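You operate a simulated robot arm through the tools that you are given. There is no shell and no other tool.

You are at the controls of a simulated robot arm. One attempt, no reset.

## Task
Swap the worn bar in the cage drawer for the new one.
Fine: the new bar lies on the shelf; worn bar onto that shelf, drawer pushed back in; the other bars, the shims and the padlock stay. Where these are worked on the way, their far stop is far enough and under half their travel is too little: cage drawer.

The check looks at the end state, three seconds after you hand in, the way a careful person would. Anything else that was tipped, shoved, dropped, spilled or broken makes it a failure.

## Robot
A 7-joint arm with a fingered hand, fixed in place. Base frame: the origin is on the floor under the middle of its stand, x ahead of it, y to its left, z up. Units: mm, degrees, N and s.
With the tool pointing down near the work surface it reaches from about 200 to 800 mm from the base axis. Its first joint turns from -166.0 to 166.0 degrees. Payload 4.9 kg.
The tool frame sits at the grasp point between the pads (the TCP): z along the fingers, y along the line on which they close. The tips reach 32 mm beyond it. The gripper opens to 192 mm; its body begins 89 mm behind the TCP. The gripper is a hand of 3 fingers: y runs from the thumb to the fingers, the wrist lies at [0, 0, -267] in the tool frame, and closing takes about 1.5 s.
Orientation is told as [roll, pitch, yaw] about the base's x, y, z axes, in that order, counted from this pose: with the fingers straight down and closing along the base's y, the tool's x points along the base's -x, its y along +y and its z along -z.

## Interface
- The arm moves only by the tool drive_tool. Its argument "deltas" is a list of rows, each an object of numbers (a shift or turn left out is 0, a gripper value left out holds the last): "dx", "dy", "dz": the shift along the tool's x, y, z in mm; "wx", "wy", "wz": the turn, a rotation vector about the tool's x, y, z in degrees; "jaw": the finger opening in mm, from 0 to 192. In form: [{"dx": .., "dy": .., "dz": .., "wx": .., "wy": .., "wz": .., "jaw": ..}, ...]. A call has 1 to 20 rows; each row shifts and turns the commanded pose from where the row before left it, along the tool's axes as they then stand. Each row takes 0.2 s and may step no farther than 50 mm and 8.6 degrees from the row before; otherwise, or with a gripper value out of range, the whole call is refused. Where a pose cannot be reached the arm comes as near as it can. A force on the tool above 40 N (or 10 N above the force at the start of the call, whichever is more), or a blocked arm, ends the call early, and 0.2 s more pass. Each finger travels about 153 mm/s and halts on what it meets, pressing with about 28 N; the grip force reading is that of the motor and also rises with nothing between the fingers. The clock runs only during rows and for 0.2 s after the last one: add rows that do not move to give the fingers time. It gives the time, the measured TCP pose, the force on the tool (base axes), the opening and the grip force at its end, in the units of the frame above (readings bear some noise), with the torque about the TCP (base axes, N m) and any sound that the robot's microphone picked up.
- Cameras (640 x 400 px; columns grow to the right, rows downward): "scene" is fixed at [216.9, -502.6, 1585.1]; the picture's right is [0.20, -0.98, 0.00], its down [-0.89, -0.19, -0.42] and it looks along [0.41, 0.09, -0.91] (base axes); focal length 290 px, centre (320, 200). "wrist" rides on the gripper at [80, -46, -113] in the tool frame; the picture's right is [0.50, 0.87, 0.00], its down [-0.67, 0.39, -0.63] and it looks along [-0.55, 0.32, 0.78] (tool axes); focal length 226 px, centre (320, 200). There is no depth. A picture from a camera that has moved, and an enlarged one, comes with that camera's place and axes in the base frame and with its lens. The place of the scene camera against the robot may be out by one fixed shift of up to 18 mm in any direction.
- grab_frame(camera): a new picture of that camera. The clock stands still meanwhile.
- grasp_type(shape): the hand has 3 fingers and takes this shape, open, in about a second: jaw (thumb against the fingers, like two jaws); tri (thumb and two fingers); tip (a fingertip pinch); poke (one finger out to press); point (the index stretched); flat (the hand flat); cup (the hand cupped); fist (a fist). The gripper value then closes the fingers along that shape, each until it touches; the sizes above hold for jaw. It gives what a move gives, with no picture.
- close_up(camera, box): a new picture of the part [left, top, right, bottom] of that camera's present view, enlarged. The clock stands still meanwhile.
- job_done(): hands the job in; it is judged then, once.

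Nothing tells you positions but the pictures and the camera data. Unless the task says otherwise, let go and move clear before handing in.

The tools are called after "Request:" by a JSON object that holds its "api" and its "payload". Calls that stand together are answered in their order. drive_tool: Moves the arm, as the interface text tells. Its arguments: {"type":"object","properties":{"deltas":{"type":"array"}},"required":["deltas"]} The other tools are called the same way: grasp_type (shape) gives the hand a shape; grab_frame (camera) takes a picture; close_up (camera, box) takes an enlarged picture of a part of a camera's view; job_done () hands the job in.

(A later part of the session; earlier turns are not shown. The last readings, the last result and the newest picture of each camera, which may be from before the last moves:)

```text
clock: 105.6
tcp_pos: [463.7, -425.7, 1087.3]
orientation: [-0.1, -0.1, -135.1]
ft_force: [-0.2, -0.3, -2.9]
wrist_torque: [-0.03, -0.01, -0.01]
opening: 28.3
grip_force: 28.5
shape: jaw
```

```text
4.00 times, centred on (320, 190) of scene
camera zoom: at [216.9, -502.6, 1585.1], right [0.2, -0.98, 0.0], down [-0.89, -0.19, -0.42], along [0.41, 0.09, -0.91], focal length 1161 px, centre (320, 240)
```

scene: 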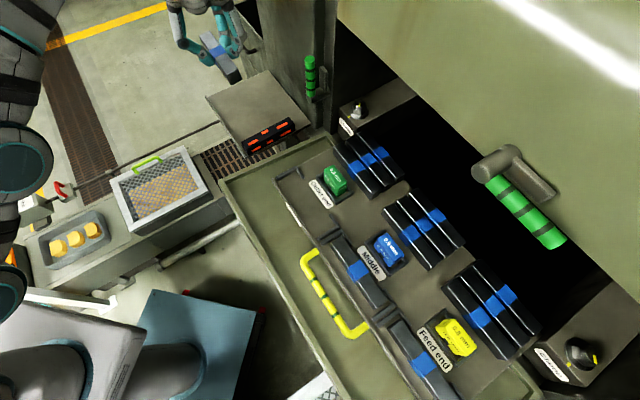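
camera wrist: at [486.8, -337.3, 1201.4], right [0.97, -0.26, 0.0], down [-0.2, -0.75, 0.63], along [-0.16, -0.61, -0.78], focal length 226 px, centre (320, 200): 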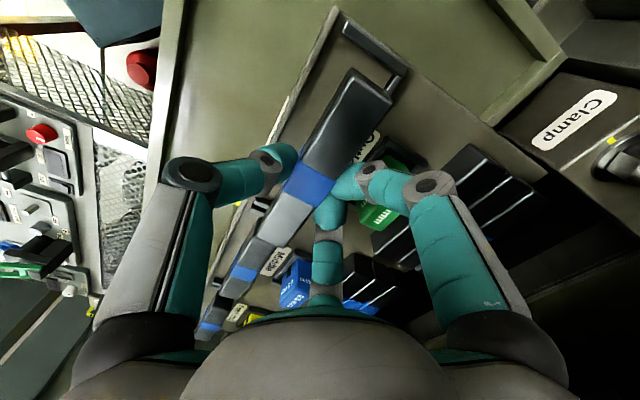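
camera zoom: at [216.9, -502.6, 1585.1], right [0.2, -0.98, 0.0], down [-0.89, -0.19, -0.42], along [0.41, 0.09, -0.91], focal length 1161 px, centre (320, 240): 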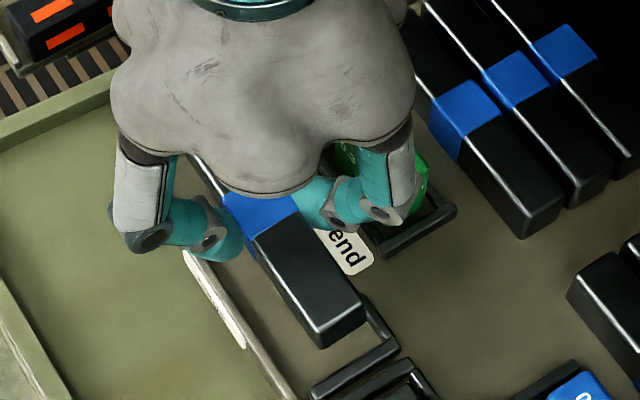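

Comparing with the earlier crop of the old bar in place, the new bar is lined up with the same seat to within a millimetre or so. Lowering slowly.

Request:
{"api": "drive_tool", "payload": {"deltas": [{"dx": -1, "dz": 8}, {"dz": 7}, {"dz": 5}, {}]}}

Request:
{"api": "close_up", "payload": {"camera": "scene", "box": [260, 140, 380, 240]}}

Request:
{"api": "close_up", "payload": {"camera": "wrist", "box": [220, 0, 420, 260]}}

```text
clock: 106.6
tcp_pos: [460.7, -427.9, 1066.9]
orientation: [-0.2, -0.2, -135.0]
ft_force: [0.0, 1.0, -3.6]
wrist_torque: [-0.04, -0.02, 0.01]
opening: 28.4
grip_force: 28.1
shape: jaw
```

```text
4.00 times, centred on (320, 190) of scene
camera zoom: at [216.9, -502.6, 1585.1], right [0.2, -0.98, 0.0], down [-0.89, -0.19, -0.42], along [0.41, 0.09, -0.91], focal length 1161 px, centre (320, 240)
```

zoom: 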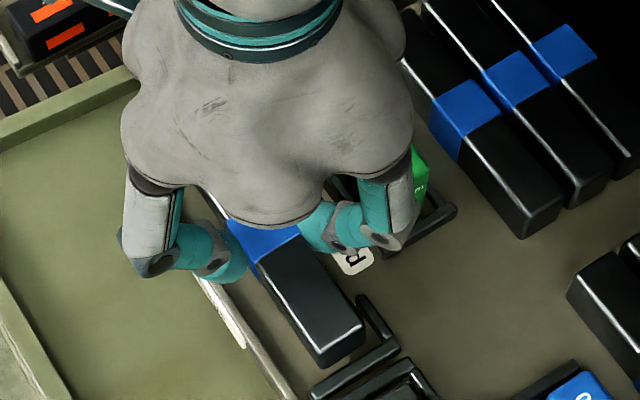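

```text
1.54 times, centred on (320, 130) of wrist
camera zoom: at [484.3, -338.8, 1181.2], right [0.97, -0.26, 0.0], down [-0.2, -0.75, 0.63], along [-0.17, -0.61, -0.78], focal length 348 px, centre (320, 308)
```

zoom: 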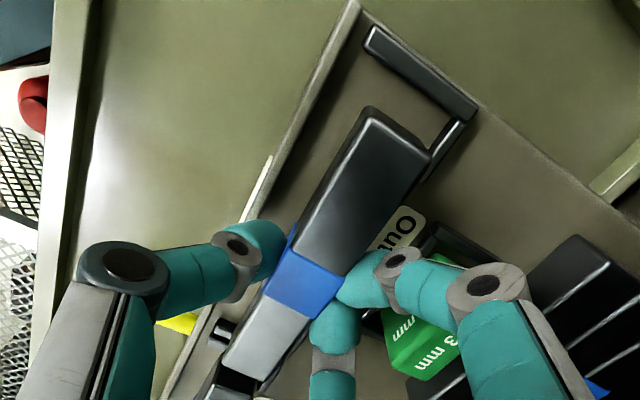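

Bar is centred between the end rails and in front of the back stops. Final few millimetres in small steps.

Request:
{"api": "drive_tool", "payload": {"deltas": [{"dz": 2}, {"dz": 2}, {}]}}

Request:
{"api": "drive_tool", "payload": {"deltas": [{"dz": 1.5}, {"dz": 1.5}, {}]}}

```text
clock: 107.4
tcp_pos: [461.4, -429.1, 1063.0]
orientation: [-0.1, -0.1, -135.0]
ft_force: [-0.4, 0.0, -4.4]
wrist_torque: [-0.06, -0.02, 0.01]
opening: 28.6
grip_force: 28.4
shape: jaw
```

```text
clock: 108.2
tcp_pos: [461.0, -428.7, 1059.5]
orientation: [-0.2, -0.2, -135.0]
ft_force: [0.0, -0.3, -4.5]
wrist_torque: [-0.02, -0.07, 0.03]
opening: 28.6
grip_force: 27.8
shape: jaw
```

Request:
{"api": "drive_tool", "payload": {"deltas": [{"dz": 1.2}, {"dz": 1.2}, {}]}}

Request:
{"api": "close_up", "payload": {"camera": "scene", "box": [260, 140, 380, 240]}}

```text
clock: 109.0
tcp_pos: [460.2, -425.9, 1058.0]
orientation: [-0.1, -0.1, -135.0]
ft_force: [-0.4, -0.8, -2.1]
wrist_torque: [0.0, 0.03, 0.01]
opening: 28.3
grip_force: 28.7
shape: jaw
```

```text
4.00 times, centred on (320, 190) of scene
camera zoom: at [216.9, -502.6, 1585.1], right [0.2, -0.98, 0.0], down [-0.89, -0.19, -0.42], along [0.41, 0.09, -0.91], focal length 1161 px, centre (320, 240)
```

zoom: 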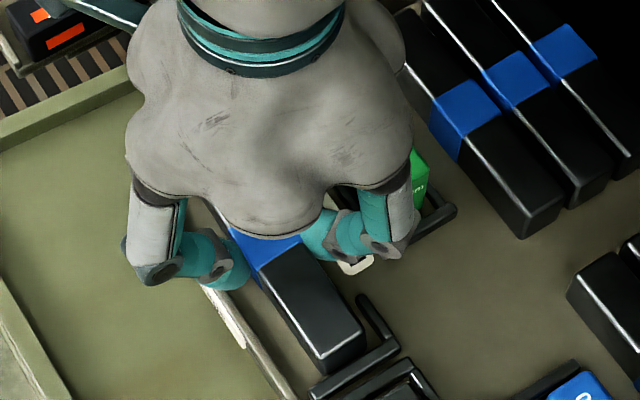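

Request:
{"api": "drive_tool", "payload": {"deltas": [{"dz": 1}, {}]}}

Request:
{"api": "drive_tool", "payload": {"deltas": [{"dz": 0.8}, {}]}}

```text
clock: 109.6
tcp_pos: [461.4, -427.5, 1057.0]
orientation: [0.0, 0.0, -135.0]
ft_force: [-0.3, 0.6, 4.1]
wrist_torque: [0.19, 0.15, -0.03]
opening: 28.4
grip_force: 28.2
shape: jaw
```

```text
clock: 110.2
tcp_pos: [462.2, -428.8, 1057.6]
orientation: [-0.1, -0.1, -135.0]
ft_force: [-2.2, 0.9, 12.4]
wrist_torque: [0.25, 0.29, 0.0]
opening: 28.4
grip_force: 27.3
shape: jaw
```

The bar is down on the drawer floor. I'll ease up 1 mm, open only slightly, then rise before opening further so the thumb doesn't push the drawer lip.

Request:
{"api": "drive_tool", "payload": {"deltas": [{"dz": -1}, {"jaw": 34}, {}, {}]}}

Request:
{"api": "close_up", "payload": {"camera": "wrist", "box": [220, 0, 420, 260]}}

Request:
{"api": "close_up", "payload": {"camera": "scene", "box": [260, 140, 380, 240]}}

```text
clock: 111.2
tcp_pos: [461.1, -427.7, 1056.9]
orientation: [-0.2, -0.1, -134.9]
ft_force: [0.9, -1.5, 1.5]
wrist_torque: [0.0, 0.02, 0.0]
opening: 34.2
grip_force: 0.0
shape: jaw
```

```text
1.54 times, centred on (320, 130) of wrist
camera zoom: at [485.2, -339.1, 1169.5], right [0.97, -0.26, 0.0], down [-0.2, -0.75, 0.63], along [-0.17, -0.61, -0.78], focal length 348 px, centre (320, 308)
```

zoom: 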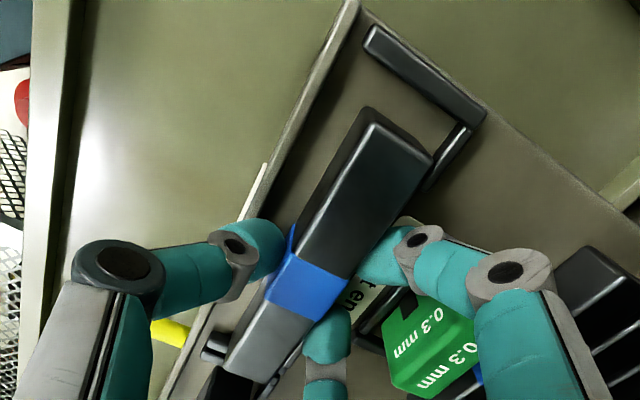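

```text
4.00 times, centred on (320, 190) of scene
camera zoom: at [216.9, -502.6, 1585.1], right [0.2, -0.98, 0.0], down [-0.89, -0.19, -0.42], along [0.41, 0.09, -0.91], focal length 1161 px, centre (320, 240)
```

zoom: 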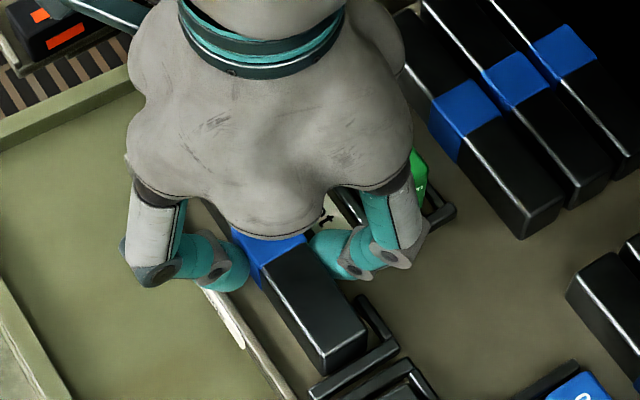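

Released and the bar stays flat in its seat. Rising carefully.

Request:
{"api": "drive_tool", "payload": {"deltas": [{"jaw": 38}, {"dz": -4}, {"dz": -6}, {"dz": -10}, {"dz": -20}, {"dz": -30}, {"dz": -40}]}}

Request:
{"api": "grab_frame", "payload": {"camera": "wrist"}}

Request:
{"api": "close_up", "payload": {"camera": "scene", "box": [260, 140, 380, 240]}}

Request:
{"api": "close_up", "payload": {"camera": "wrist", "box": [240, 30, 440, 230]}}

```text
clock: 112.8
tcp_pos: [461.6, -425.8, 1166.1]
orientation: [-0.2, -0.2, -134.9]
ft_force: [0.6, 0.6, -0.7]
wrist_torque: [0.03, 0.02, -0.01]
opening: 38.2
grip_force: 0.0
shape: jaw
```

```text
taken
camera wrist: at [485.6, -336.9, 1281.1], right [0.97, -0.26, 0.0], down [-0.2, -0.75, 0.63], along [-0.17, -0.61, -0.78], focal length 226 px, centre (320, 200)
```

wrist: 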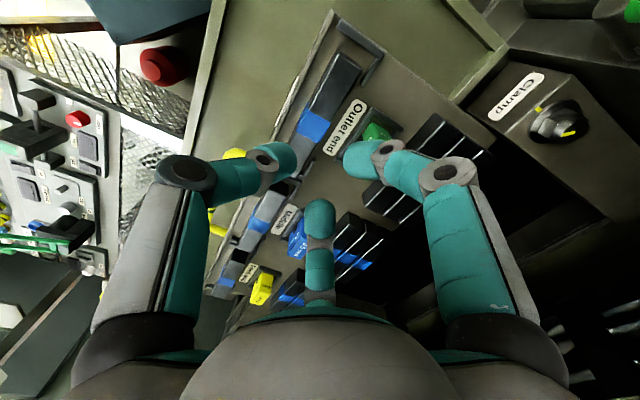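

```text
4.00 times, centred on (320, 190) of scene
camera zoom: at [216.9, -502.6, 1585.1], right [0.2, -0.98, 0.0], down [-0.89, -0.19, -0.42], along [0.41, 0.09, -0.91], focal length 1161 px, centre (320, 240)
```

zoom: 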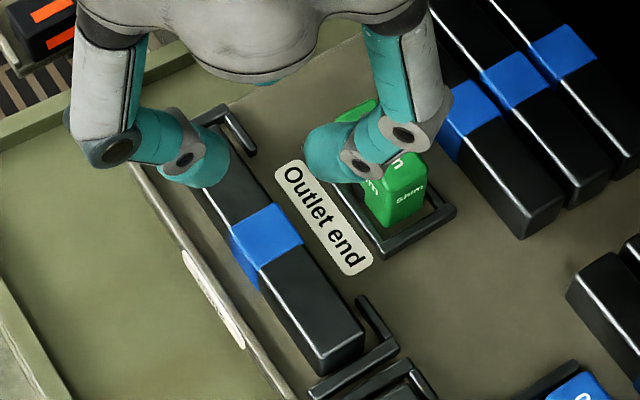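

```text
2.00 times, centred on (340, 130) of wrist
camera zoom: at [485.6, -336.9, 1281.1], right [0.97, -0.26, 0.0], down [-0.2, -0.75, 0.63], along [-0.17, -0.61, -0.78], focal length 452 px, centre (280, 340)
```

zoom: 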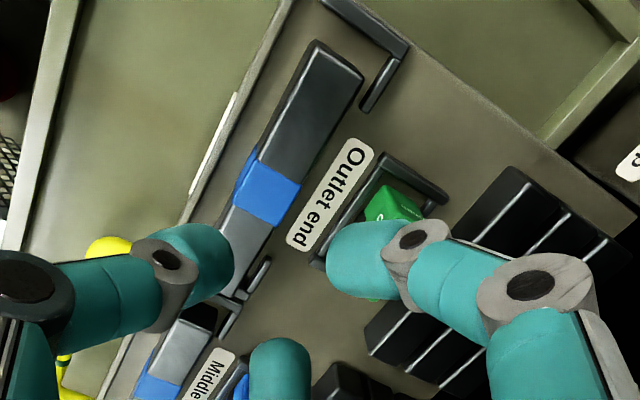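

The new bar sits in the Outlet-end seat between its rails, and the shims and other bars are as they were. Now I go back to the handle to close the drawer: move across, tilt 50° again, and come down in front of it.

Request:
{"api": "drive_tool", "payload": {"deltas": [{"dx": -34.4, "dy": -25.3, "dz": -9, "jaw": 58}, {"dx": -34.4, "dy": -25.3, "dz": -9}, {"dx": -34.4, "dy": -25.3, "dz": -9}, {"dx": -34.4, "dy": -25.3, "dz": -9}, {"dx": -34.4, "dy": -25.3, "dz": -9}, {"wx": -8.33}, {"wx": -8.33}, {"wx": -8.33}, {"wx": -8.33}, {"wx": -8.33}, {"wx": -8.33}, {}]}}

Request:
{"api": "grab_frame", "payload": {"camera": "wrist"}}

Request:
{"api": "grab_frame", "payload": {"camera": "scene"}}

```text
clock: 115.4
tcp_pos: [249.4, -461.1, 1212.6]
orientation: [50.1, -0.1, -135.1]
ft_force: [0.3, -0.3, -0.2]
wrist_torque: [-0.05, 0.02, -0.01]
opening: 57.4
grip_force: 0.1
shape: jaw
```

```text
taken
camera wrist: at [223.5, -322.6, 1250.7], right [0.75, -0.04, 0.66], down [-0.64, -0.31, 0.7], along [0.18, -0.95, -0.26], focal length 226 px, centre (320, 200)
```

wrist: 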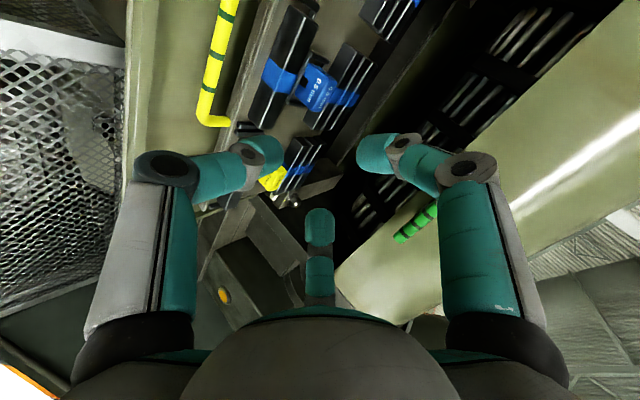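

```text
taken
```

scene: 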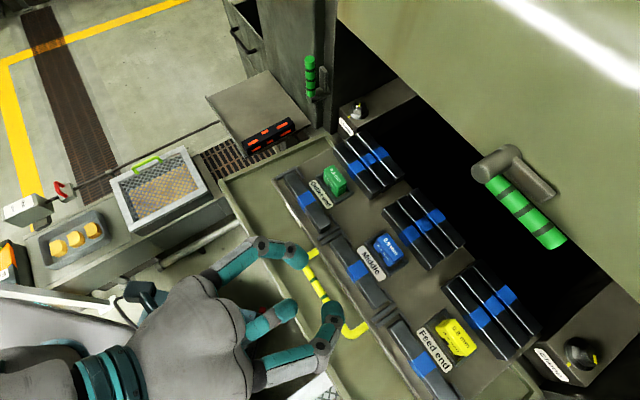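

The handle is where I left it (n≈555, z≈1015). Descending to the stand-off point and then sliding the fingers over the bar as before.

Request:
{"api": "drive_tool", "payload": {"deltas": [{"dx": 0.7, "dy": -29.5, "dz": 24.75}, {"dx": 0.7, "dy": -29.5, "dz": 24.75}, {"dx": 0.7, "dy": -29.5, "dz": 24.75}, {"dx": 0.6, "dy": -29.5, "dz": 24.75}, {}]}}

Request:
{"api": "grab_frame", "payload": {"camera": "wrist"}}

```text
clock: 116.6
tcp_pos: [253.1, -457.3, 1058.1]
orientation: [49.8, 0.0, -135.0]
ft_force: [-0.2, 1.2, 0.2]
wrist_torque: [0.02, -0.01, 0.0]
opening: 57.6
grip_force: 0.0
shape: jaw
```

```text
taken
camera wrist: at [227.0, -320.4, 1097.1], right [0.75, -0.04, 0.66], down [-0.64, -0.31, 0.7], along [0.18, -0.95, -0.26], focal length 226 px, centre (320, 200)
```

wrist: 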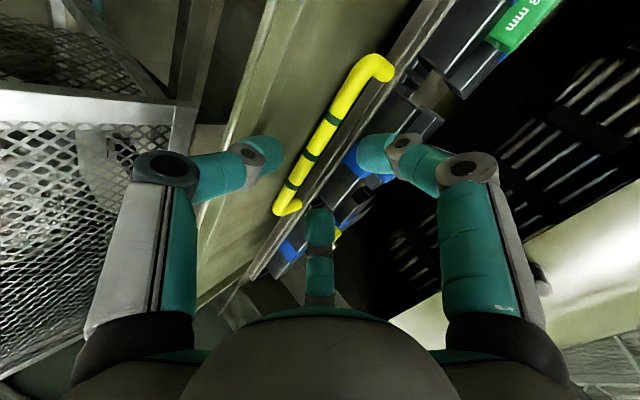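

The view matches the one right after I released the handle. Advancing and gripping it.

Request:
{"api": "drive_tool", "payload": {"deltas": [{"dz": 13}, {"dz": 13}, {"dz": 13}, {"dz": 13}, {}, {"jaw": 0}, {}, {}, {}, {}, {}]}}

Request:
{"api": "grab_frame", "payload": {"camera": "wrist"}}

```text
clock: 119.0
tcp_pos: [281.0, -484.6, 1022.0]
orientation: [49.6, 0.0, -134.9]
ft_force: [-0.9, -0.3, 0.7]
wrist_torque: [0.06, 0.12, 0.01]
opening: 9.9
grip_force: 28.0
shape: jaw
```

```text
taken
camera wrist: at [255.0, -346.8, 1061.1], right [0.75, -0.04, 0.66], down [-0.64, -0.31, 0.7], along [0.18, -0.95, -0.26], focal length 226 px, centre (320, 200)
```

wrist: 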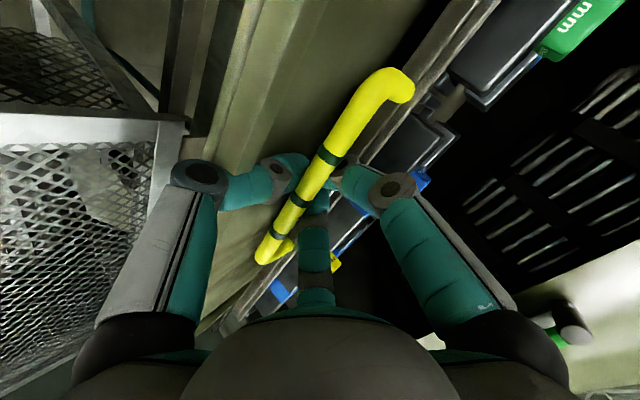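

The grip reads narrower (9.9 mm) than the first time, so I'll check how the handle actually sits.

Request:
{"api": "close_up", "payload": {"camera": "wrist", "box": [220, 100, 420, 280]}}

Request:
{"api": "close_up", "payload": {"camera": "scene", "box": [220, 220, 420, 370]}}

```text
2.22 times, centred on (320, 190) of wrist
camera zoom: at [255.0, -346.8, 1061.1], right [0.75, -0.04, 0.66], down [-0.64, -0.31, 0.7], along [0.18, -0.95, -0.26], focal length 502 px, centre (320, 222)
```

zoom: 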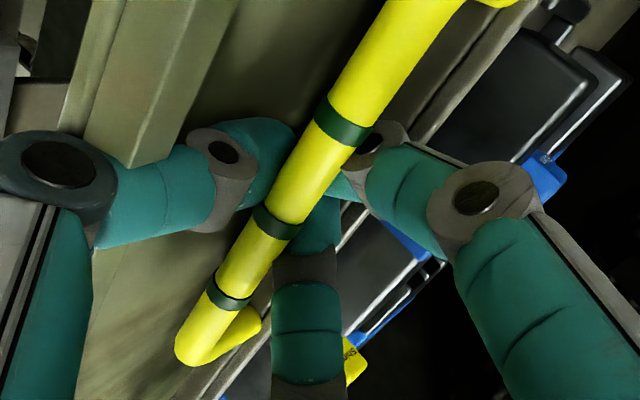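

```text
2.67 times, centred on (320, 295) of scene
camera zoom: at [216.9, -502.6, 1585.1], right [0.2, -0.98, 0.0], down [-0.89, -0.19, -0.42], along [0.41, 0.09, -0.91], focal length 774 px, centre (320, -53)
```

zoom: 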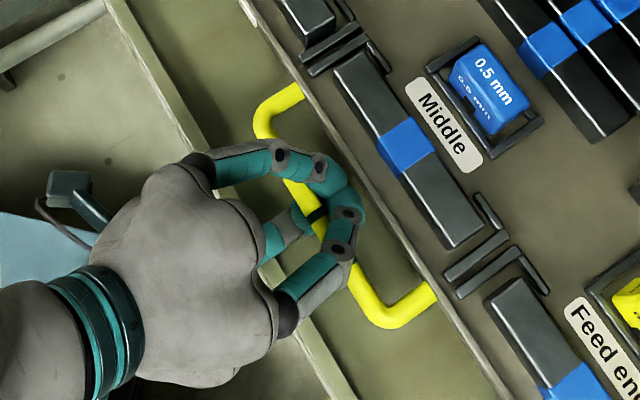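

The fingertips have closed past the bar, caging it rather than clamping it. I'll open, back off and re-measure before gripping again.

Request:
{"api": "drive_tool", "payload": {"deltas": [{"jaw": 58}, {}, {}, {"dz": -13}, {"dz": -13}, {"dz": -13}, {"dz": -13}, {}]}}

Request:
{"api": "grab_frame", "payload": {"camera": "wrist"}}

Request:
{"api": "close_up", "payload": {"camera": "wrist", "box": [240, 40, 420, 230]}}

Request:
{"api": "grab_frame", "payload": {"camera": "scene"}}

```text
clock: 120.8
tcp_pos: [252.1, -456.7, 1057.4]
orientation: [49.8, 0.0, -134.9]
ft_force: [-0.6, 0.4, -0.9]
wrist_torque: [0.0, 0.01, 0.02]
opening: 57.9
grip_force: 0.1
shape: jaw
```

```text
taken
camera wrist: at [225.5, -318.9, 1096.4], right [0.75, -0.04, 0.66], down [-0.64, -0.31, 0.7], along [0.18, -0.95, -0.26], focal length 226 px, centre (320, 200)
```

wrist: 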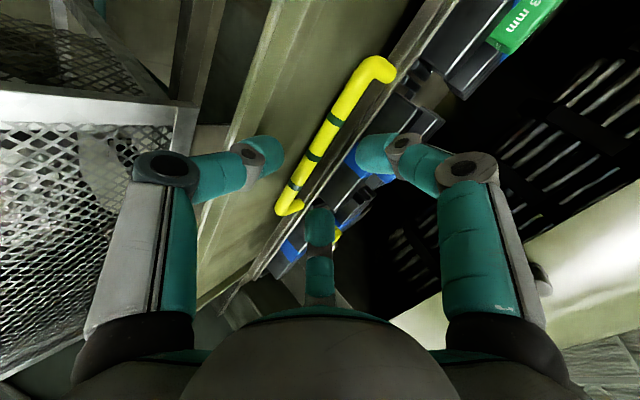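

```text
2.11 times, centred on (330, 135) of wrist
camera zoom: at [225.5, -318.9, 1096.4], right [0.75, -0.04, 0.66], down [-0.64, -0.31, 0.7], along [0.18, -0.95, -0.26], focal length 476 px, centre (299, 337)
```

zoom: 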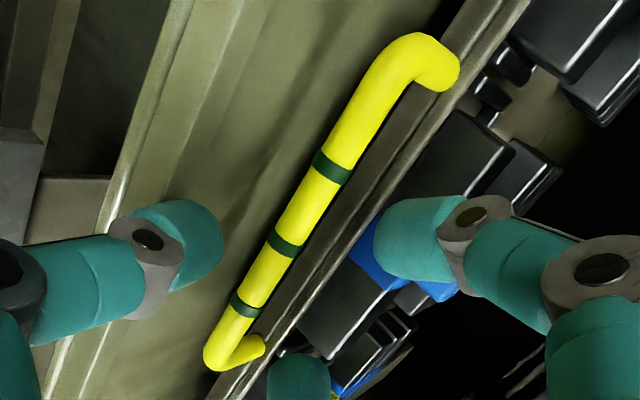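

```text
taken
```

scene: 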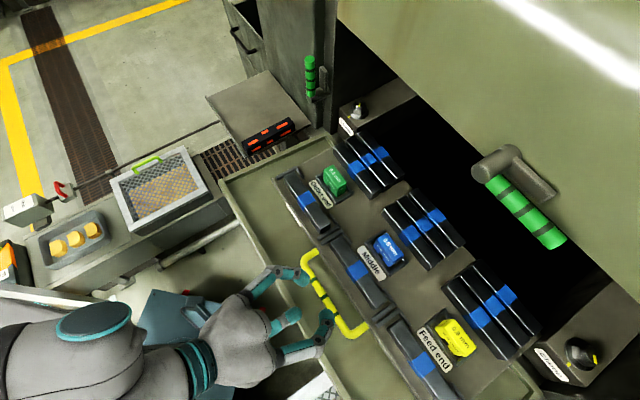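

The handle is about 9 mm nearer than I had assumed, so I overshot. I'll advance 45 mm with a small sideways correction and verify before closing.

Request:
{"api": "drive_tool", "payload": {"deltas": [{"dy": -1.2, "dz": 11.4}, {"dy": -1.2, "dz": 11.4}, {"dy": -1.1, "dz": 11.4}, {"dy": -1.1, "dz": 11.4}, {}]}}

Request:
{"api": "close_up", "payload": {"camera": "wrist", "box": [220, 60, 420, 280]}}

```text
clock: 122.0
tcp_pos: [273.8, -482.1, 1028.6]
orientation: [50.2, -0.2, -135.1]
ft_force: [-6.1, 6.6, 23.1]
wrist_torque: [1.11, 1.12, 0.0]
opening: 56.1
grip_force: 0.0
shape: jaw
```

```text
1.82 times, centred on (320, 170) of wrist
camera zoom: at [247.8, -343.2, 1066.8], right [0.75, -0.04, 0.66], down [-0.64, -0.31, 0.7], along [0.18, -0.95, -0.25], focal length 411 px, centre (320, 254)
```

zoom: 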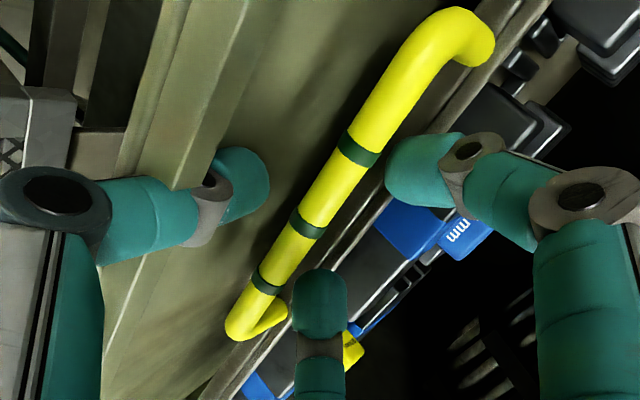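

That touched something: the open thumb is resting on the table's near rim at this tilt. I'll back off and come in steeper (25° tilt), which keeps the thumb above the rim.

Request:
{"api": "drive_tool", "payload": {"deltas": [{"dy": 2.3, "dz": -15}, {"dy": 2.3, "dz": -15}, {"dz": -15.6}, {"dy": 23, "dz": -19.3}, {"wx": 8.33}, {"wx": 8.33}, {"wx": 8.34}, {"dy": 9.5, "dz": 8.2}, {}]}}

Request:
{"api": "grab_frame", "payload": {"camera": "wrist"}}

Request:
{"api": "grab_frame", "payload": {"camera": "scene"}}

```text
clock: 124.0
tcp_pos: [259.1, -466.9, 1083.4]
orientation: [24.8, -0.2, -135.0]
ft_force: [1.0, 0.4, 0.5]
wrist_torque: [-0.01, -0.02, 0.01]
opening: 58.0
grip_force: 0.0
shape: jaw
```

```text
taken
camera wrist: at [251.0, -347.0, 1167.5], right [0.91, -0.2, 0.36], down [-0.41, -0.54, 0.74], along [0.05, -0.82, -0.57], focal length 226 px, centre (320, 200)
```

wrist: 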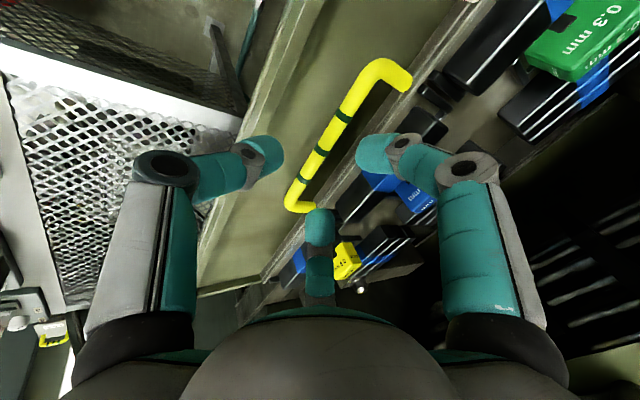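

```text
taken
```

scene: 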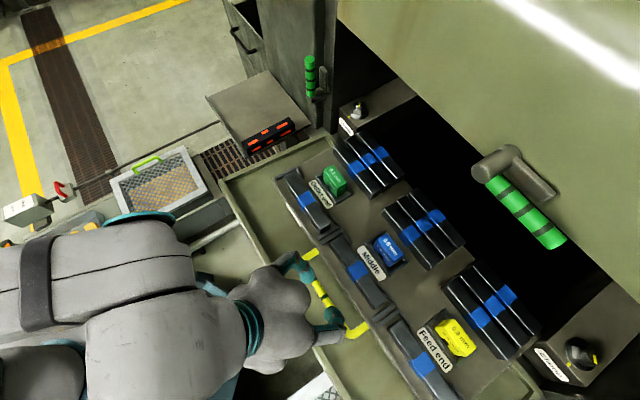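

From this steeper view the handle is at n≈549. Approaching in small steps, then checking before closing.

Request:
{"api": "drive_tool", "payload": {"deltas": [{"dy": 0.85, "dz": 15.3}, {"dy": 0.85, "dz": 15.3}, {"dy": 0.85, "dz": 15.3}, {"dy": 0.85, "dz": 15.3}, {}]}}

Request:
{"api": "grab_frame", "payload": {"camera": "wrist"}}

Request:
{"api": "close_up", "payload": {"camera": "wrist", "box": [220, 60, 420, 280]}}

```text
clock: 125.2
tcp_pos: [280.5, -488.5, 1032.4]
orientation: [24.8, 0.0, -134.9]
ft_force: [0.0, 0.1, 0.7]
wrist_torque: [0.02, 0.01, 0.0]
opening: 57.9
grip_force: 0.0
shape: jaw
```

```text
taken
camera wrist: at [273.3, -368.7, 1115.3], right [0.91, -0.2, 0.36], down [-0.41, -0.54, 0.74], along [0.05, -0.82, -0.57], focal length 226 px, centre (320, 200)
```

wrist: 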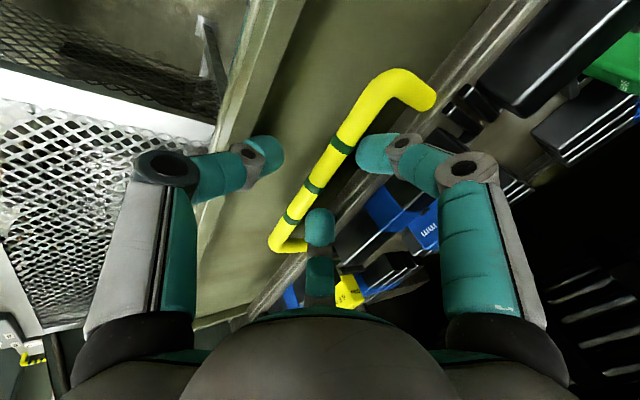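

```text
1.82 times, centred on (320, 170) of wrist
camera zoom: at [273.3, -368.7, 1115.3], right [0.91, -0.2, 0.36], down [-0.41, -0.54, 0.74], along [0.05, -0.82, -0.57], focal length 411 px, centre (320, 254)
```

zoom: 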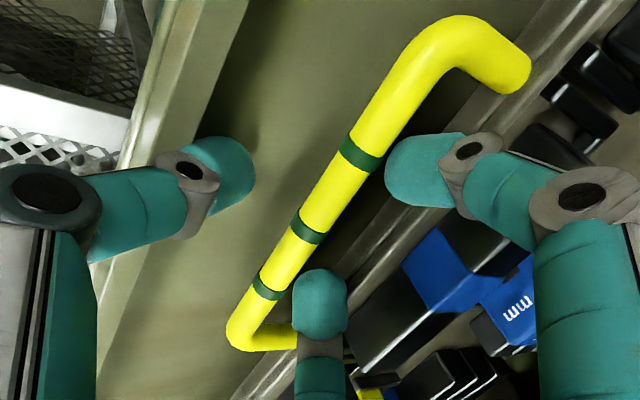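

The bar lies between thumb and fingers with no contact. Small correction and close.

Request:
{"api": "drive_tool", "payload": {"deltas": [{"dy": -2.5, "dz": 2.5}, {}, {"jaw": 36}, {}, {"jaw": 0}, {}, {}, {}, {}]}}

Request:
{"api": "close_up", "payload": {"camera": "wrist", "box": [220, 60, 420, 280]}}

Request:
{"api": "close_up", "payload": {"camera": "scene", "box": [220, 220, 420, 370]}}

```text
clock: 127.2
tcp_pos: [280.0, -486.3, 1026.4]
orientation: [24.6, 0.0, -134.9]
ft_force: [-0.5, -0.9, -8.6]
wrist_torque: [0.17, 0.17, -0.04]
opening: 11.9
grip_force: 27.9
shape: jaw
```

```text
1.82 times, centred on (320, 170) of wrist
camera zoom: at [271.9, -367.1, 1111.4], right [0.91, -0.2, 0.36], down [-0.41, -0.54, 0.74], along [0.05, -0.82, -0.57], focal length 411 px, centre (320, 254)
```

zoom: 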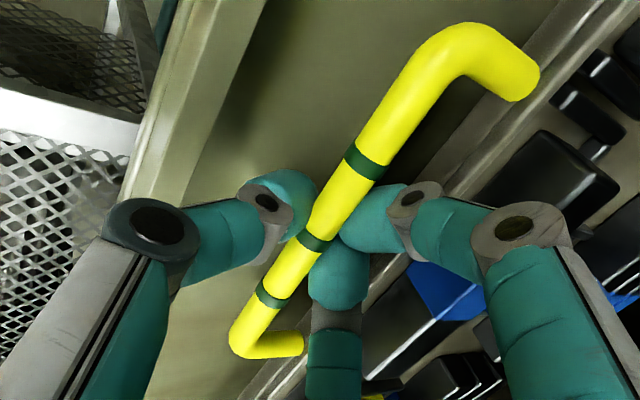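

```text
2.67 times, centred on (320, 295) of scene
camera zoom: at [216.9, -502.6, 1585.1], right [0.2, -0.98, 0.0], down [-0.89, -0.19, -0.42], along [0.41, 0.09, -0.91], focal length 774 px, centre (320, -53)
```

zoom: 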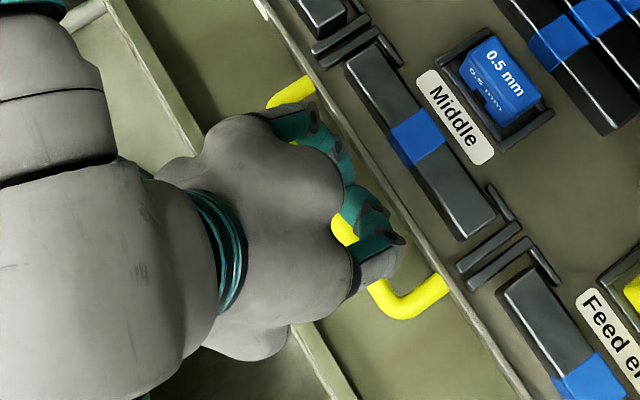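

Handle clamped. Now pushing the drawer in, straight along its slide.

Request:
{"api": "drive_tool", "payload": {"deltas": [{"dy": 4.5, "dz": 2.1}, {"dy": 7.3, "dz": 3.4}, {"dy": 9.07, "dz": 4.21}, {"dy": 9.07, "dz": 4.21}, {"dy": 9.07, "dz": 4.21}, {"dy": 9.07, "dz": 4.21}, {"dy": 9.07, "dz": 4.21}]}}

Request:
{"api": "grab_frame", "payload": {"camera": "scene"}}

Request:
{"api": "grab_frame", "payload": {"camera": "wrist"}}

```text
clock: 128.8
tcp_pos: [324.7, -530.5, 1026.7]
orientation: [24.9, -0.1, -134.9]
ft_force: [-2.7, -4.3, -4.6]
wrist_torque: [0.03, 0.16, -0.03]
opening: 11.3
grip_force: 27.9
shape: jaw
```

```text
taken
```

scene: 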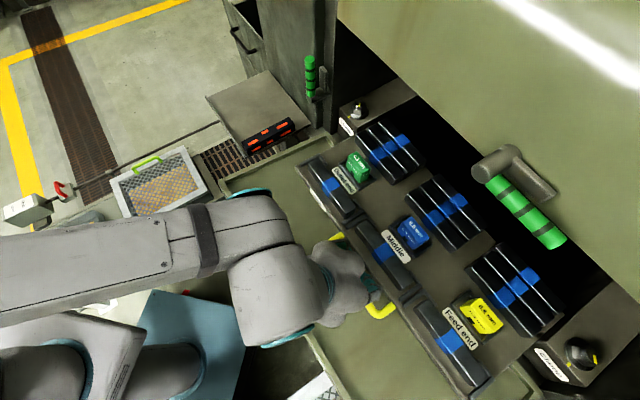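

```text
taken
camera wrist: at [316.9, -411.3, 1110.6], right [0.91, -0.2, 0.36], down [-0.41, -0.54, 0.74], along [0.05, -0.82, -0.57], focal length 226 px, centre (320, 200)
```

wrist: 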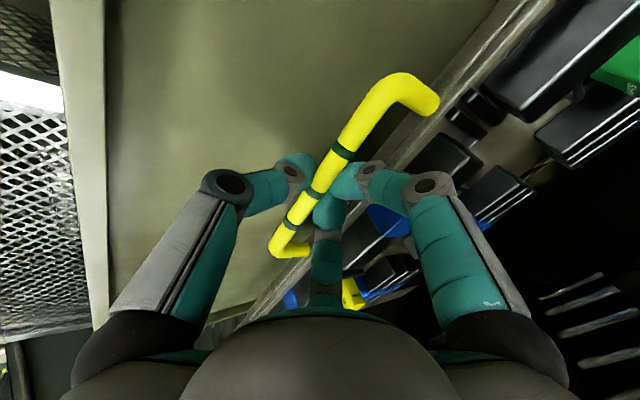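

The drawer is sliding in smoothly. I'll keep pushing while gradually tilting the hand back, so the wrist stays clear of the hood's green handle.

Request:
{"api": "drive_tool", "payload": {"deltas": [{"dy": 9.07, "dz": 4.21}, {"dy": 9.07, "dz": 4.21}, {"dy": 9.07, "dz": 4.21}, {"dy": 9.07, "dz": 4.21}, {"dy": 10.27, "dz": 5.07, "wx": -2.5}, {"dy": 10.03, "dz": 5.54, "wx": -2.5}, {"dy": 9.78, "dz": 6.0, "wx": -2.5}, {"dy": 9.51, "dz": 6.45, "wx": -2.5}, {"dy": 9.22, "dz": 6.88, "wx": -2.5}]}}

Request:
{"api": "grab_frame", "payload": {"camera": "scene"}}

Request:
{"api": "grab_frame", "payload": {"camera": "wrist"}}

```text
clock: 130.8
tcp_pos: [393.4, -599.3, 1023.5]
orientation: [37.5, -0.1, -135.0]
ft_force: [-3.4, -2.7, -8.3]
wrist_torque: [0.14, 0.22, -0.03]
opening: 11.0
grip_force: 28.1
shape: jaw
```

```text
taken
```

scene: 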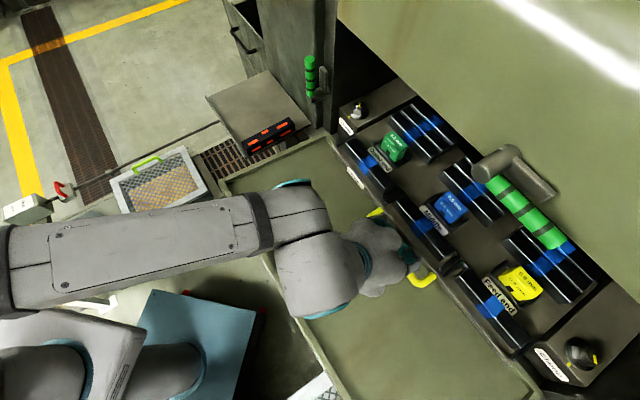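

```text
taken
camera wrist: at [374.3, -468.0, 1086.9], right [0.84, -0.13, 0.53], down [-0.53, -0.42, 0.74], along [0.12, -0.9, -0.42], focal length 226 px, centre (320, 200)
```

wrist: 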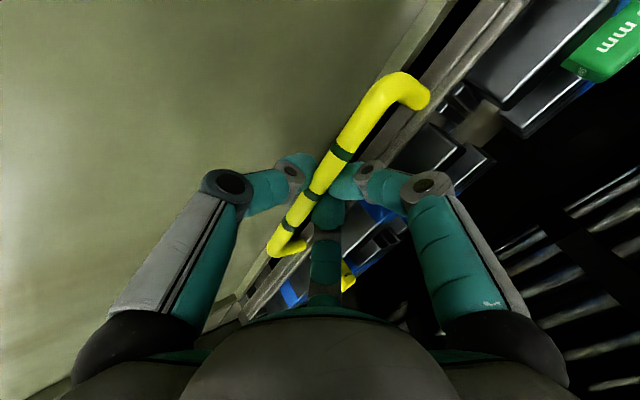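

About 116 mm left. Continuing with the tilt going to 50° as the drawer goes under the hood.

Request:
{"api": "drive_tool", "payload": {"deltas": [{"dy": 9.5, "dz": 6.5, "wx": -2.5}, {"dy": 8.58, "dz": 7.71, "wx": -2.5}, {"dy": 8.24, "dz": 8.11, "wx": -2.5}, {"dy": 7.88, "dz": 8.49, "wx": -2.5}, {"dy": 7.5, "dz": 8.85, "wx": -2.5}, {"dy": 6.43, "dz": 7.66}, {"dy": 6.43, "dz": 7.66}]}}

Request:
{"api": "grab_frame", "payload": {"camera": "scene"}}

Request:
{"api": "grab_frame", "payload": {"camera": "wrist"}}

```text
clock: 132.4
tcp_pos: [448.6, -653.5, 1022.2]
orientation: [49.9, -0.1, -135.0]
ft_force: [-3.8, -5.3, -16.3]
wrist_torque: [0.16, 0.28, -0.05]
opening: 11.0
grip_force: 27.8
shape: jaw
```

```text
taken
```

scene: 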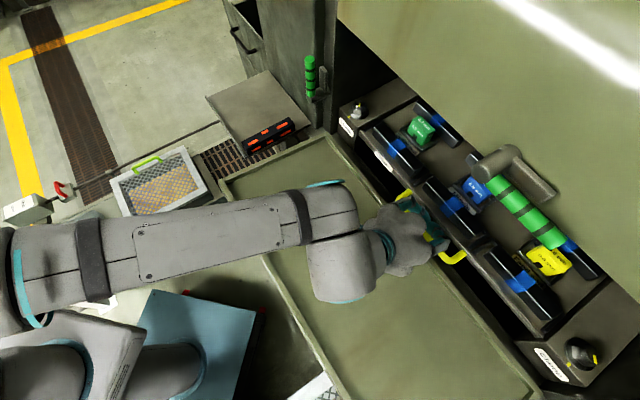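

```text
taken
camera wrist: at [422.0, -515.6, 1061.1], right [0.75, -0.04, 0.66], down [-0.64, -0.31, 0.7], along [0.18, -0.95, -0.26], focal length 226 px, centre (320, 200)
```

wrist: 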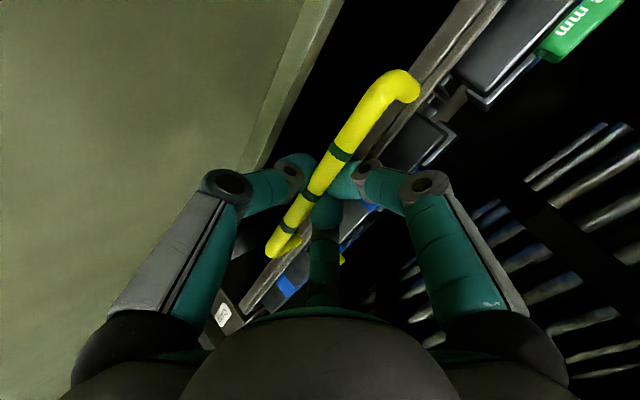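

About 35 mm to go; the hand is pulling up slightly on the handle (-16 N), so I'll relax that by 2 mm while pushing the rest.

Request:
{"api": "drive_tool", "payload": {"deltas": [{"dy": 3.4, "dz": 7.6}, {"dy": 5.14, "dz": 6.13}, {"dy": 5.14, "dz": 6.13}]}}

Request:
{"api": "grab_frame", "payload": {"camera": "scene"}}

```text
clock: 133.2
tcp_pos: [464.9, -670.8, 1021.7]
orientation: [49.9, -0.1, -135.0]
ft_force: [-5.0, -4.7, -13.4]
wrist_torque: [0.12, 0.27, -0.04]
opening: 10.4
grip_force: 28.7
shape: jaw
```

```text
taken
```

scene: 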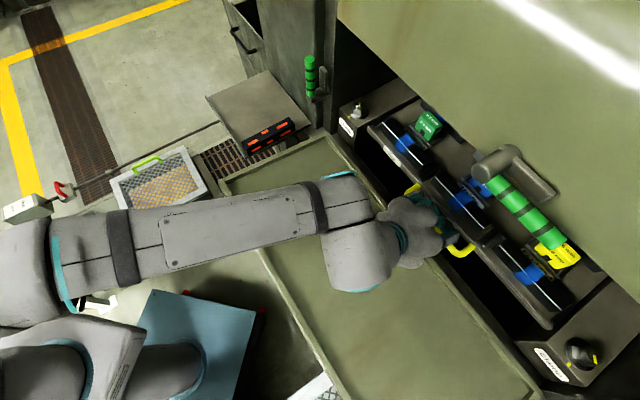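

Request:
{"api": "drive_tool", "payload": {"deltas": [{"dy": 2.0, "dz": 3.6}, {"dy": 2.57, "dz": 3.06}, {"dy": 2.57, "dz": 3.06}, {}]}}

Request:
{"api": "close_up", "payload": {"camera": "scene", "box": [330, 80, 600, 340]}}

```text
clock: 134.2
tcp_pos: [474.8, -679.7, 1021.7]
orientation: [49.9, 0.0, -135.0]
ft_force: [-2.2, -5.2, -6.8]
wrist_torque: [0.04, 0.19, -0.04]
opening: 10.7
grip_force: 27.6
shape: jaw
```

```text
1.54 times, centred on (465, 210) of scene
camera zoom: at [216.9, -502.6, 1585.1], right [0.2, -0.98, 0.0], down [-0.89, -0.19, -0.42], along [0.41, 0.09, -0.91], focal length 447 px, centre (97, 185)
```

zoom: 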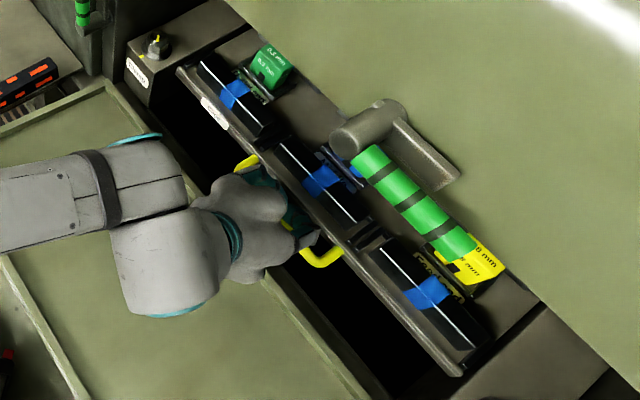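

Let me compare with the initial picture of the closed drawer, using the same crop.

Request:
{"api": "close_up", "payload": {"camera": "scene", "box": [330, 80, 450, 180]}}

Request:
{"api": "close_up", "payload": {"camera": "scene", "box": [480, 190, 600, 290]}}

```text
4.00 times, centred on (390, 130) of scene
camera zoom: at [216.9, -502.6, 1585.1], right [0.2, -0.98, 0.0], down [-0.89, -0.19, -0.42], along [0.41, 0.09, -0.91], focal length 1161 px, centre (40, 480)
```

zoom: 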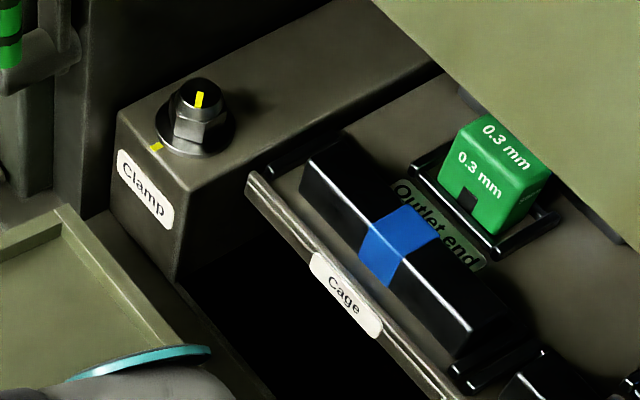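

```text
4.00 times, centred on (540, 240) of scene
camera zoom: at [216.9, -502.6, 1585.1], right [0.2, -0.98, 0.0], down [-0.89, -0.19, -0.42], along [0.41, 0.09, -0.91], focal length 1161 px, centre (-560, 40)
```

zoom: 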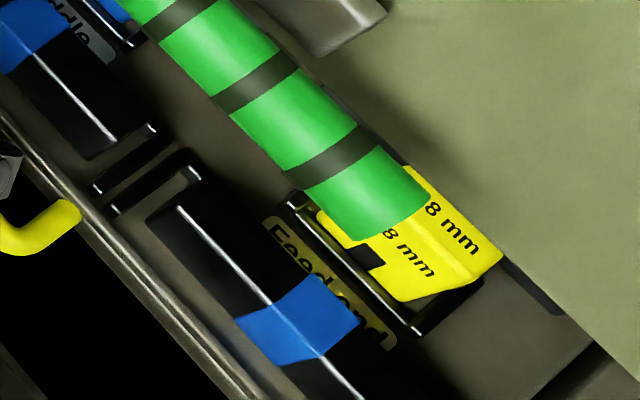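

The drawer is still about 4–5 mm short of its original closed position. Pushing gently the rest of the way to the stop.

Request:
{"api": "drive_tool", "payload": {"deltas": [{"dy": 1.6, "dz": 1.9}, {"dy": 1.6, "dz": 1.9}, {}]}}

Request:
{"api": "close_up", "payload": {"camera": "scene", "box": [330, 80, 450, 180]}}

```text
clock: 135.0
tcp_pos: [478.1, -684.3, 1021.9]
orientation: [50.0, -0.2, -135.0]
ft_force: [-3.9, -2.3, -2.5]
wrist_torque: [0.0, 0.13, -0.05]
opening: 10.5
grip_force: 28.7
shape: jaw
```

```text
4.00 times, centred on (390, 130) of scene
camera zoom: at [216.9, -502.6, 1585.1], right [0.2, -0.98, 0.0], down [-0.89, -0.19, -0.42], along [0.41, 0.09, -0.91], focal length 1161 px, centre (40, 480)
```

zoom: 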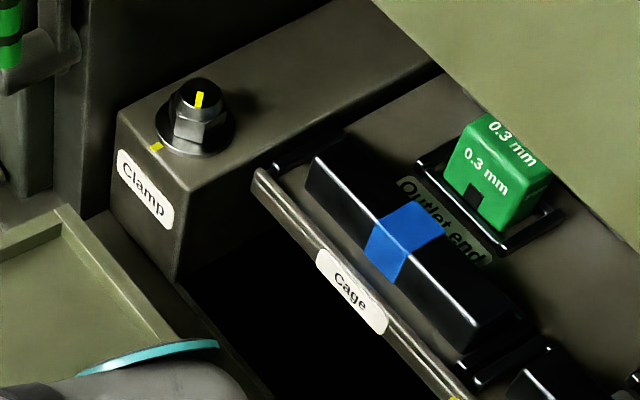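

It now matches the original closed position. One more 2 mm nudge to confirm it's against the stop.

Request:
{"api": "drive_tool", "payload": {"deltas": [{"dy": 1.3, "dz": 1.5}, {}]}}

Request:
{"api": "drive_tool", "payload": {"deltas": [{"dy": 1.3, "dz": 1.5}, {}]}}

Request:
{"api": "close_up", "payload": {"camera": "scene", "box": [330, 80, 450, 180]}}

```text
clock: 135.6
tcp_pos: [479.7, -683.7, 1020.0]
orientation: [50.0, -0.1, -135.0]
ft_force: [-6.1, -0.2, -1.3]
wrist_torque: [0.02, 0.08, 0.0]
opening: 10.6
grip_force: 28.2
shape: jaw
```

```text
clock: 136.2
tcp_pos: [480.6, -685.7, 1018.3]
orientation: [49.7, -0.1, -135.0]
ft_force: [-6.5, -1.4, -6.1]
wrist_torque: [0.04, 0.05, -0.04]
opening: 10.8
grip_force: 26.9
shape: jaw
```

```text
4.00 times, centred on (390, 130) of scene
camera zoom: at [216.9, -502.6, 1585.1], right [0.2, -0.98, 0.0], down [-0.89, -0.19, -0.42], along [0.41, 0.09, -0.91], focal length 1161 px, centre (40, 480)
```

zoom: 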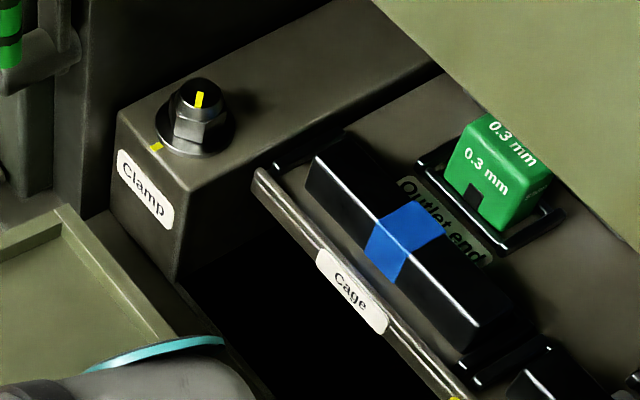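

The drawer is fully home against its stop. Now releasing: open in stages while easing back, so the fingertips neither press the drawer front nor drag the handle.

Request:
{"api": "drive_tool", "payload": {"deltas": [{"jaw": 32}, {}, {"dz": -3, "jaw": 38}, {"dz": -3, "jaw": 44}, {"dz": -4, "jaw": 50}, {"dz": -4, "jaw": 56}, {}]}}

Request:
{"api": "close_up", "payload": {"camera": "wrist", "box": [220, 60, 420, 280]}}

Request:
{"api": "close_up", "payload": {"camera": "scene", "box": [330, 80, 450, 180]}}

```text
clock: 137.8
tcp_pos: [473.2, -679.0, 1029.4]
orientation: [49.9, -0.1, -135.0]
ft_force: [-0.7, 0.2, -0.5]
wrist_torque: [0.0, 0.01, 0.02]
opening: 55.5
grip_force: 0.1
shape: jaw
```

```text
1.82 times, centred on (320, 170) of wrist
camera zoom: at [446.8, -540.4, 1068.4], right [0.75, -0.04, 0.66], down [-0.64, -0.31, 0.7], along [0.18, -0.95, -0.26], focal length 411 px, centre (320, 254)
```

zoom: 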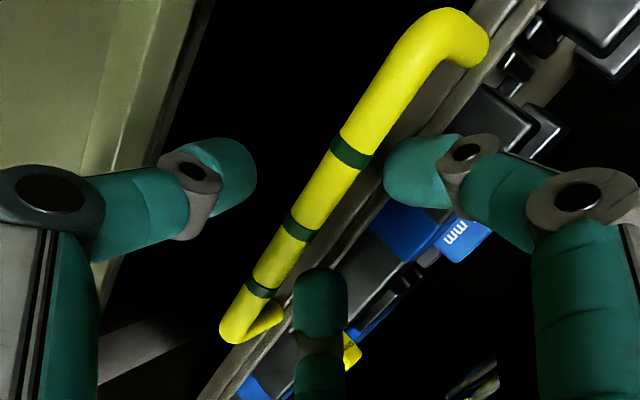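

```text
4.00 times, centred on (390, 130) of scene
camera zoom: at [216.9, -502.6, 1585.1], right [0.2, -0.98, 0.0], down [-0.89, -0.19, -0.42], along [0.41, 0.09, -0.91], focal length 1161 px, centre (40, 480)
```

zoom: 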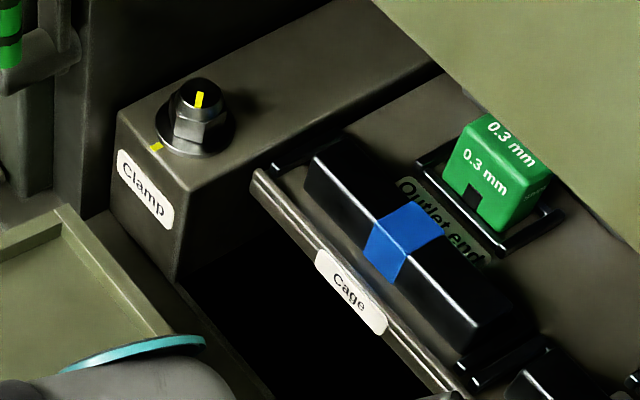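

Free of the handle, drawer still home. Backing straight out along the approach line.

Request:
{"api": "drive_tool", "payload": {"deltas": [{"dz": -10}, {"dz": -15}, {"dz": -20}, {"dz": -25}, {"dz": -30}]}}

Request:
{"api": "close_up", "payload": {"camera": "scene", "box": [330, 80, 450, 180]}}

Request:
{"api": "grab_frame", "payload": {"camera": "wrist"}}

Request:
{"api": "grab_frame", "payload": {"camera": "scene"}}

```text
clock: 139.0
tcp_pos: [419.6, -623.1, 1091.5]
orientation: [49.7, 0.1, -135.0]
ft_force: [0.2, 0.9, -0.4]
wrist_torque: [-0.05, -0.06, 0.01]
opening: 55.6
grip_force: 0.1
shape: jaw
```

```text
4.00 times, centred on (390, 130) of scene
camera zoom: at [216.9, -502.6, 1585.1], right [0.2, -0.98, 0.0], down [-0.89, -0.19, -0.42], along [0.41, 0.09, -0.91], focal length 1161 px, centre (40, 480)
```

zoom: 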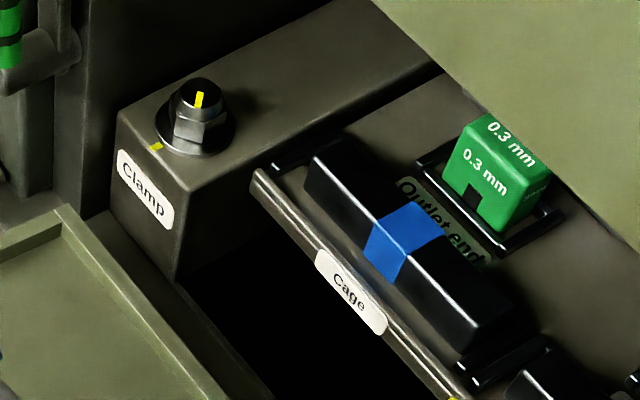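

```text
taken
camera wrist: at [392.9, -484.8, 1131.8], right [0.75, -0.04, 0.66], down [-0.64, -0.31, 0.7], along [0.18, -0.95, -0.26], focal length 226 px, centre (320, 200)
```

wrist: 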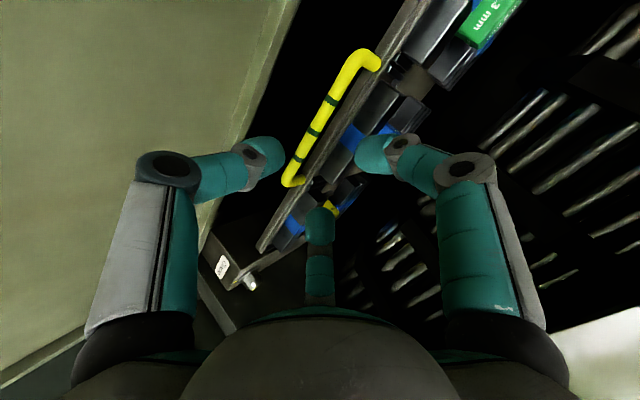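

```text
taken
```

scene: 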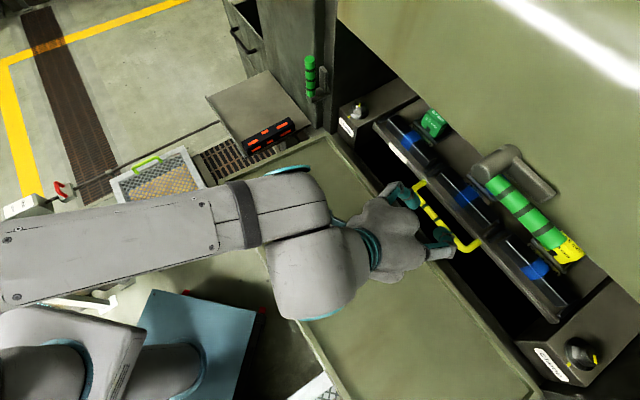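

Everything is in place; the drawer front is within 1–2 mm of its original position after release. I'll close the fingers and give the handle a final gentle nudge to seat it fully.

Request:
{"api": "drive_tool", "payload": {"deltas": [{"jaw": 0}, {}, {}, {}, {"dy": -15.2, "dz": 16.2}, {"dy": -15.2, "dz": 16.2}, {"dy": -15.1, "dz": 16.1}, {}]}}

Request:
{"api": "grab_frame", "payload": {"camera": "wrist"}}

Request:
{"api": "close_up", "payload": {"camera": "scene", "box": [370, 150, 510, 280]}}

```text
clock: 140.8
tcp_pos: [425.0, -630.2, 1028.5]
orientation: [49.9, 0.0, -135.0]
ft_force: [0.1, -0.7, -0.7]
wrist_torque: [0.02, 0.02, 0.03]
opening: 0.0
grip_force: 27.9
shape: jaw
```

```text
taken
camera wrist: at [398.2, -492.0, 1066.9], right [0.75, -0.04, 0.66], down [-0.64, -0.31, 0.7], along [0.18, -0.95, -0.26], focal length 226 px, centre (320, 200)
```

wrist: 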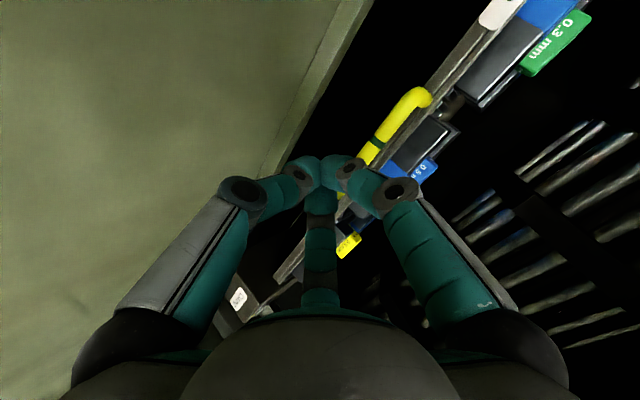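

```text
3.08 times, centred on (440, 215) of scene
camera zoom: at [216.9, -502.6, 1585.1], right [0.2, -0.98, 0.0], down [-0.89, -0.19, -0.42], along [0.41, 0.09, -0.91], focal length 893 px, centre (-49, 154)
```

zoom: 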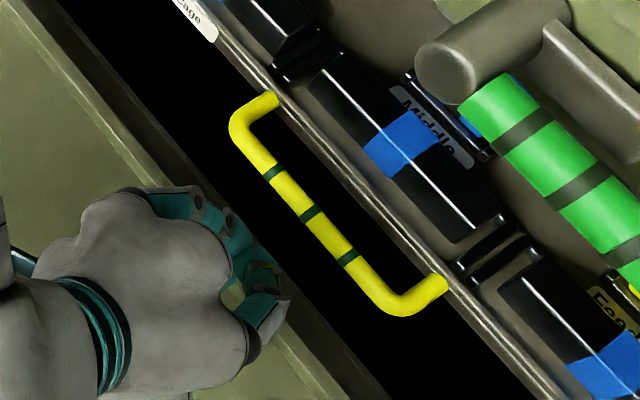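

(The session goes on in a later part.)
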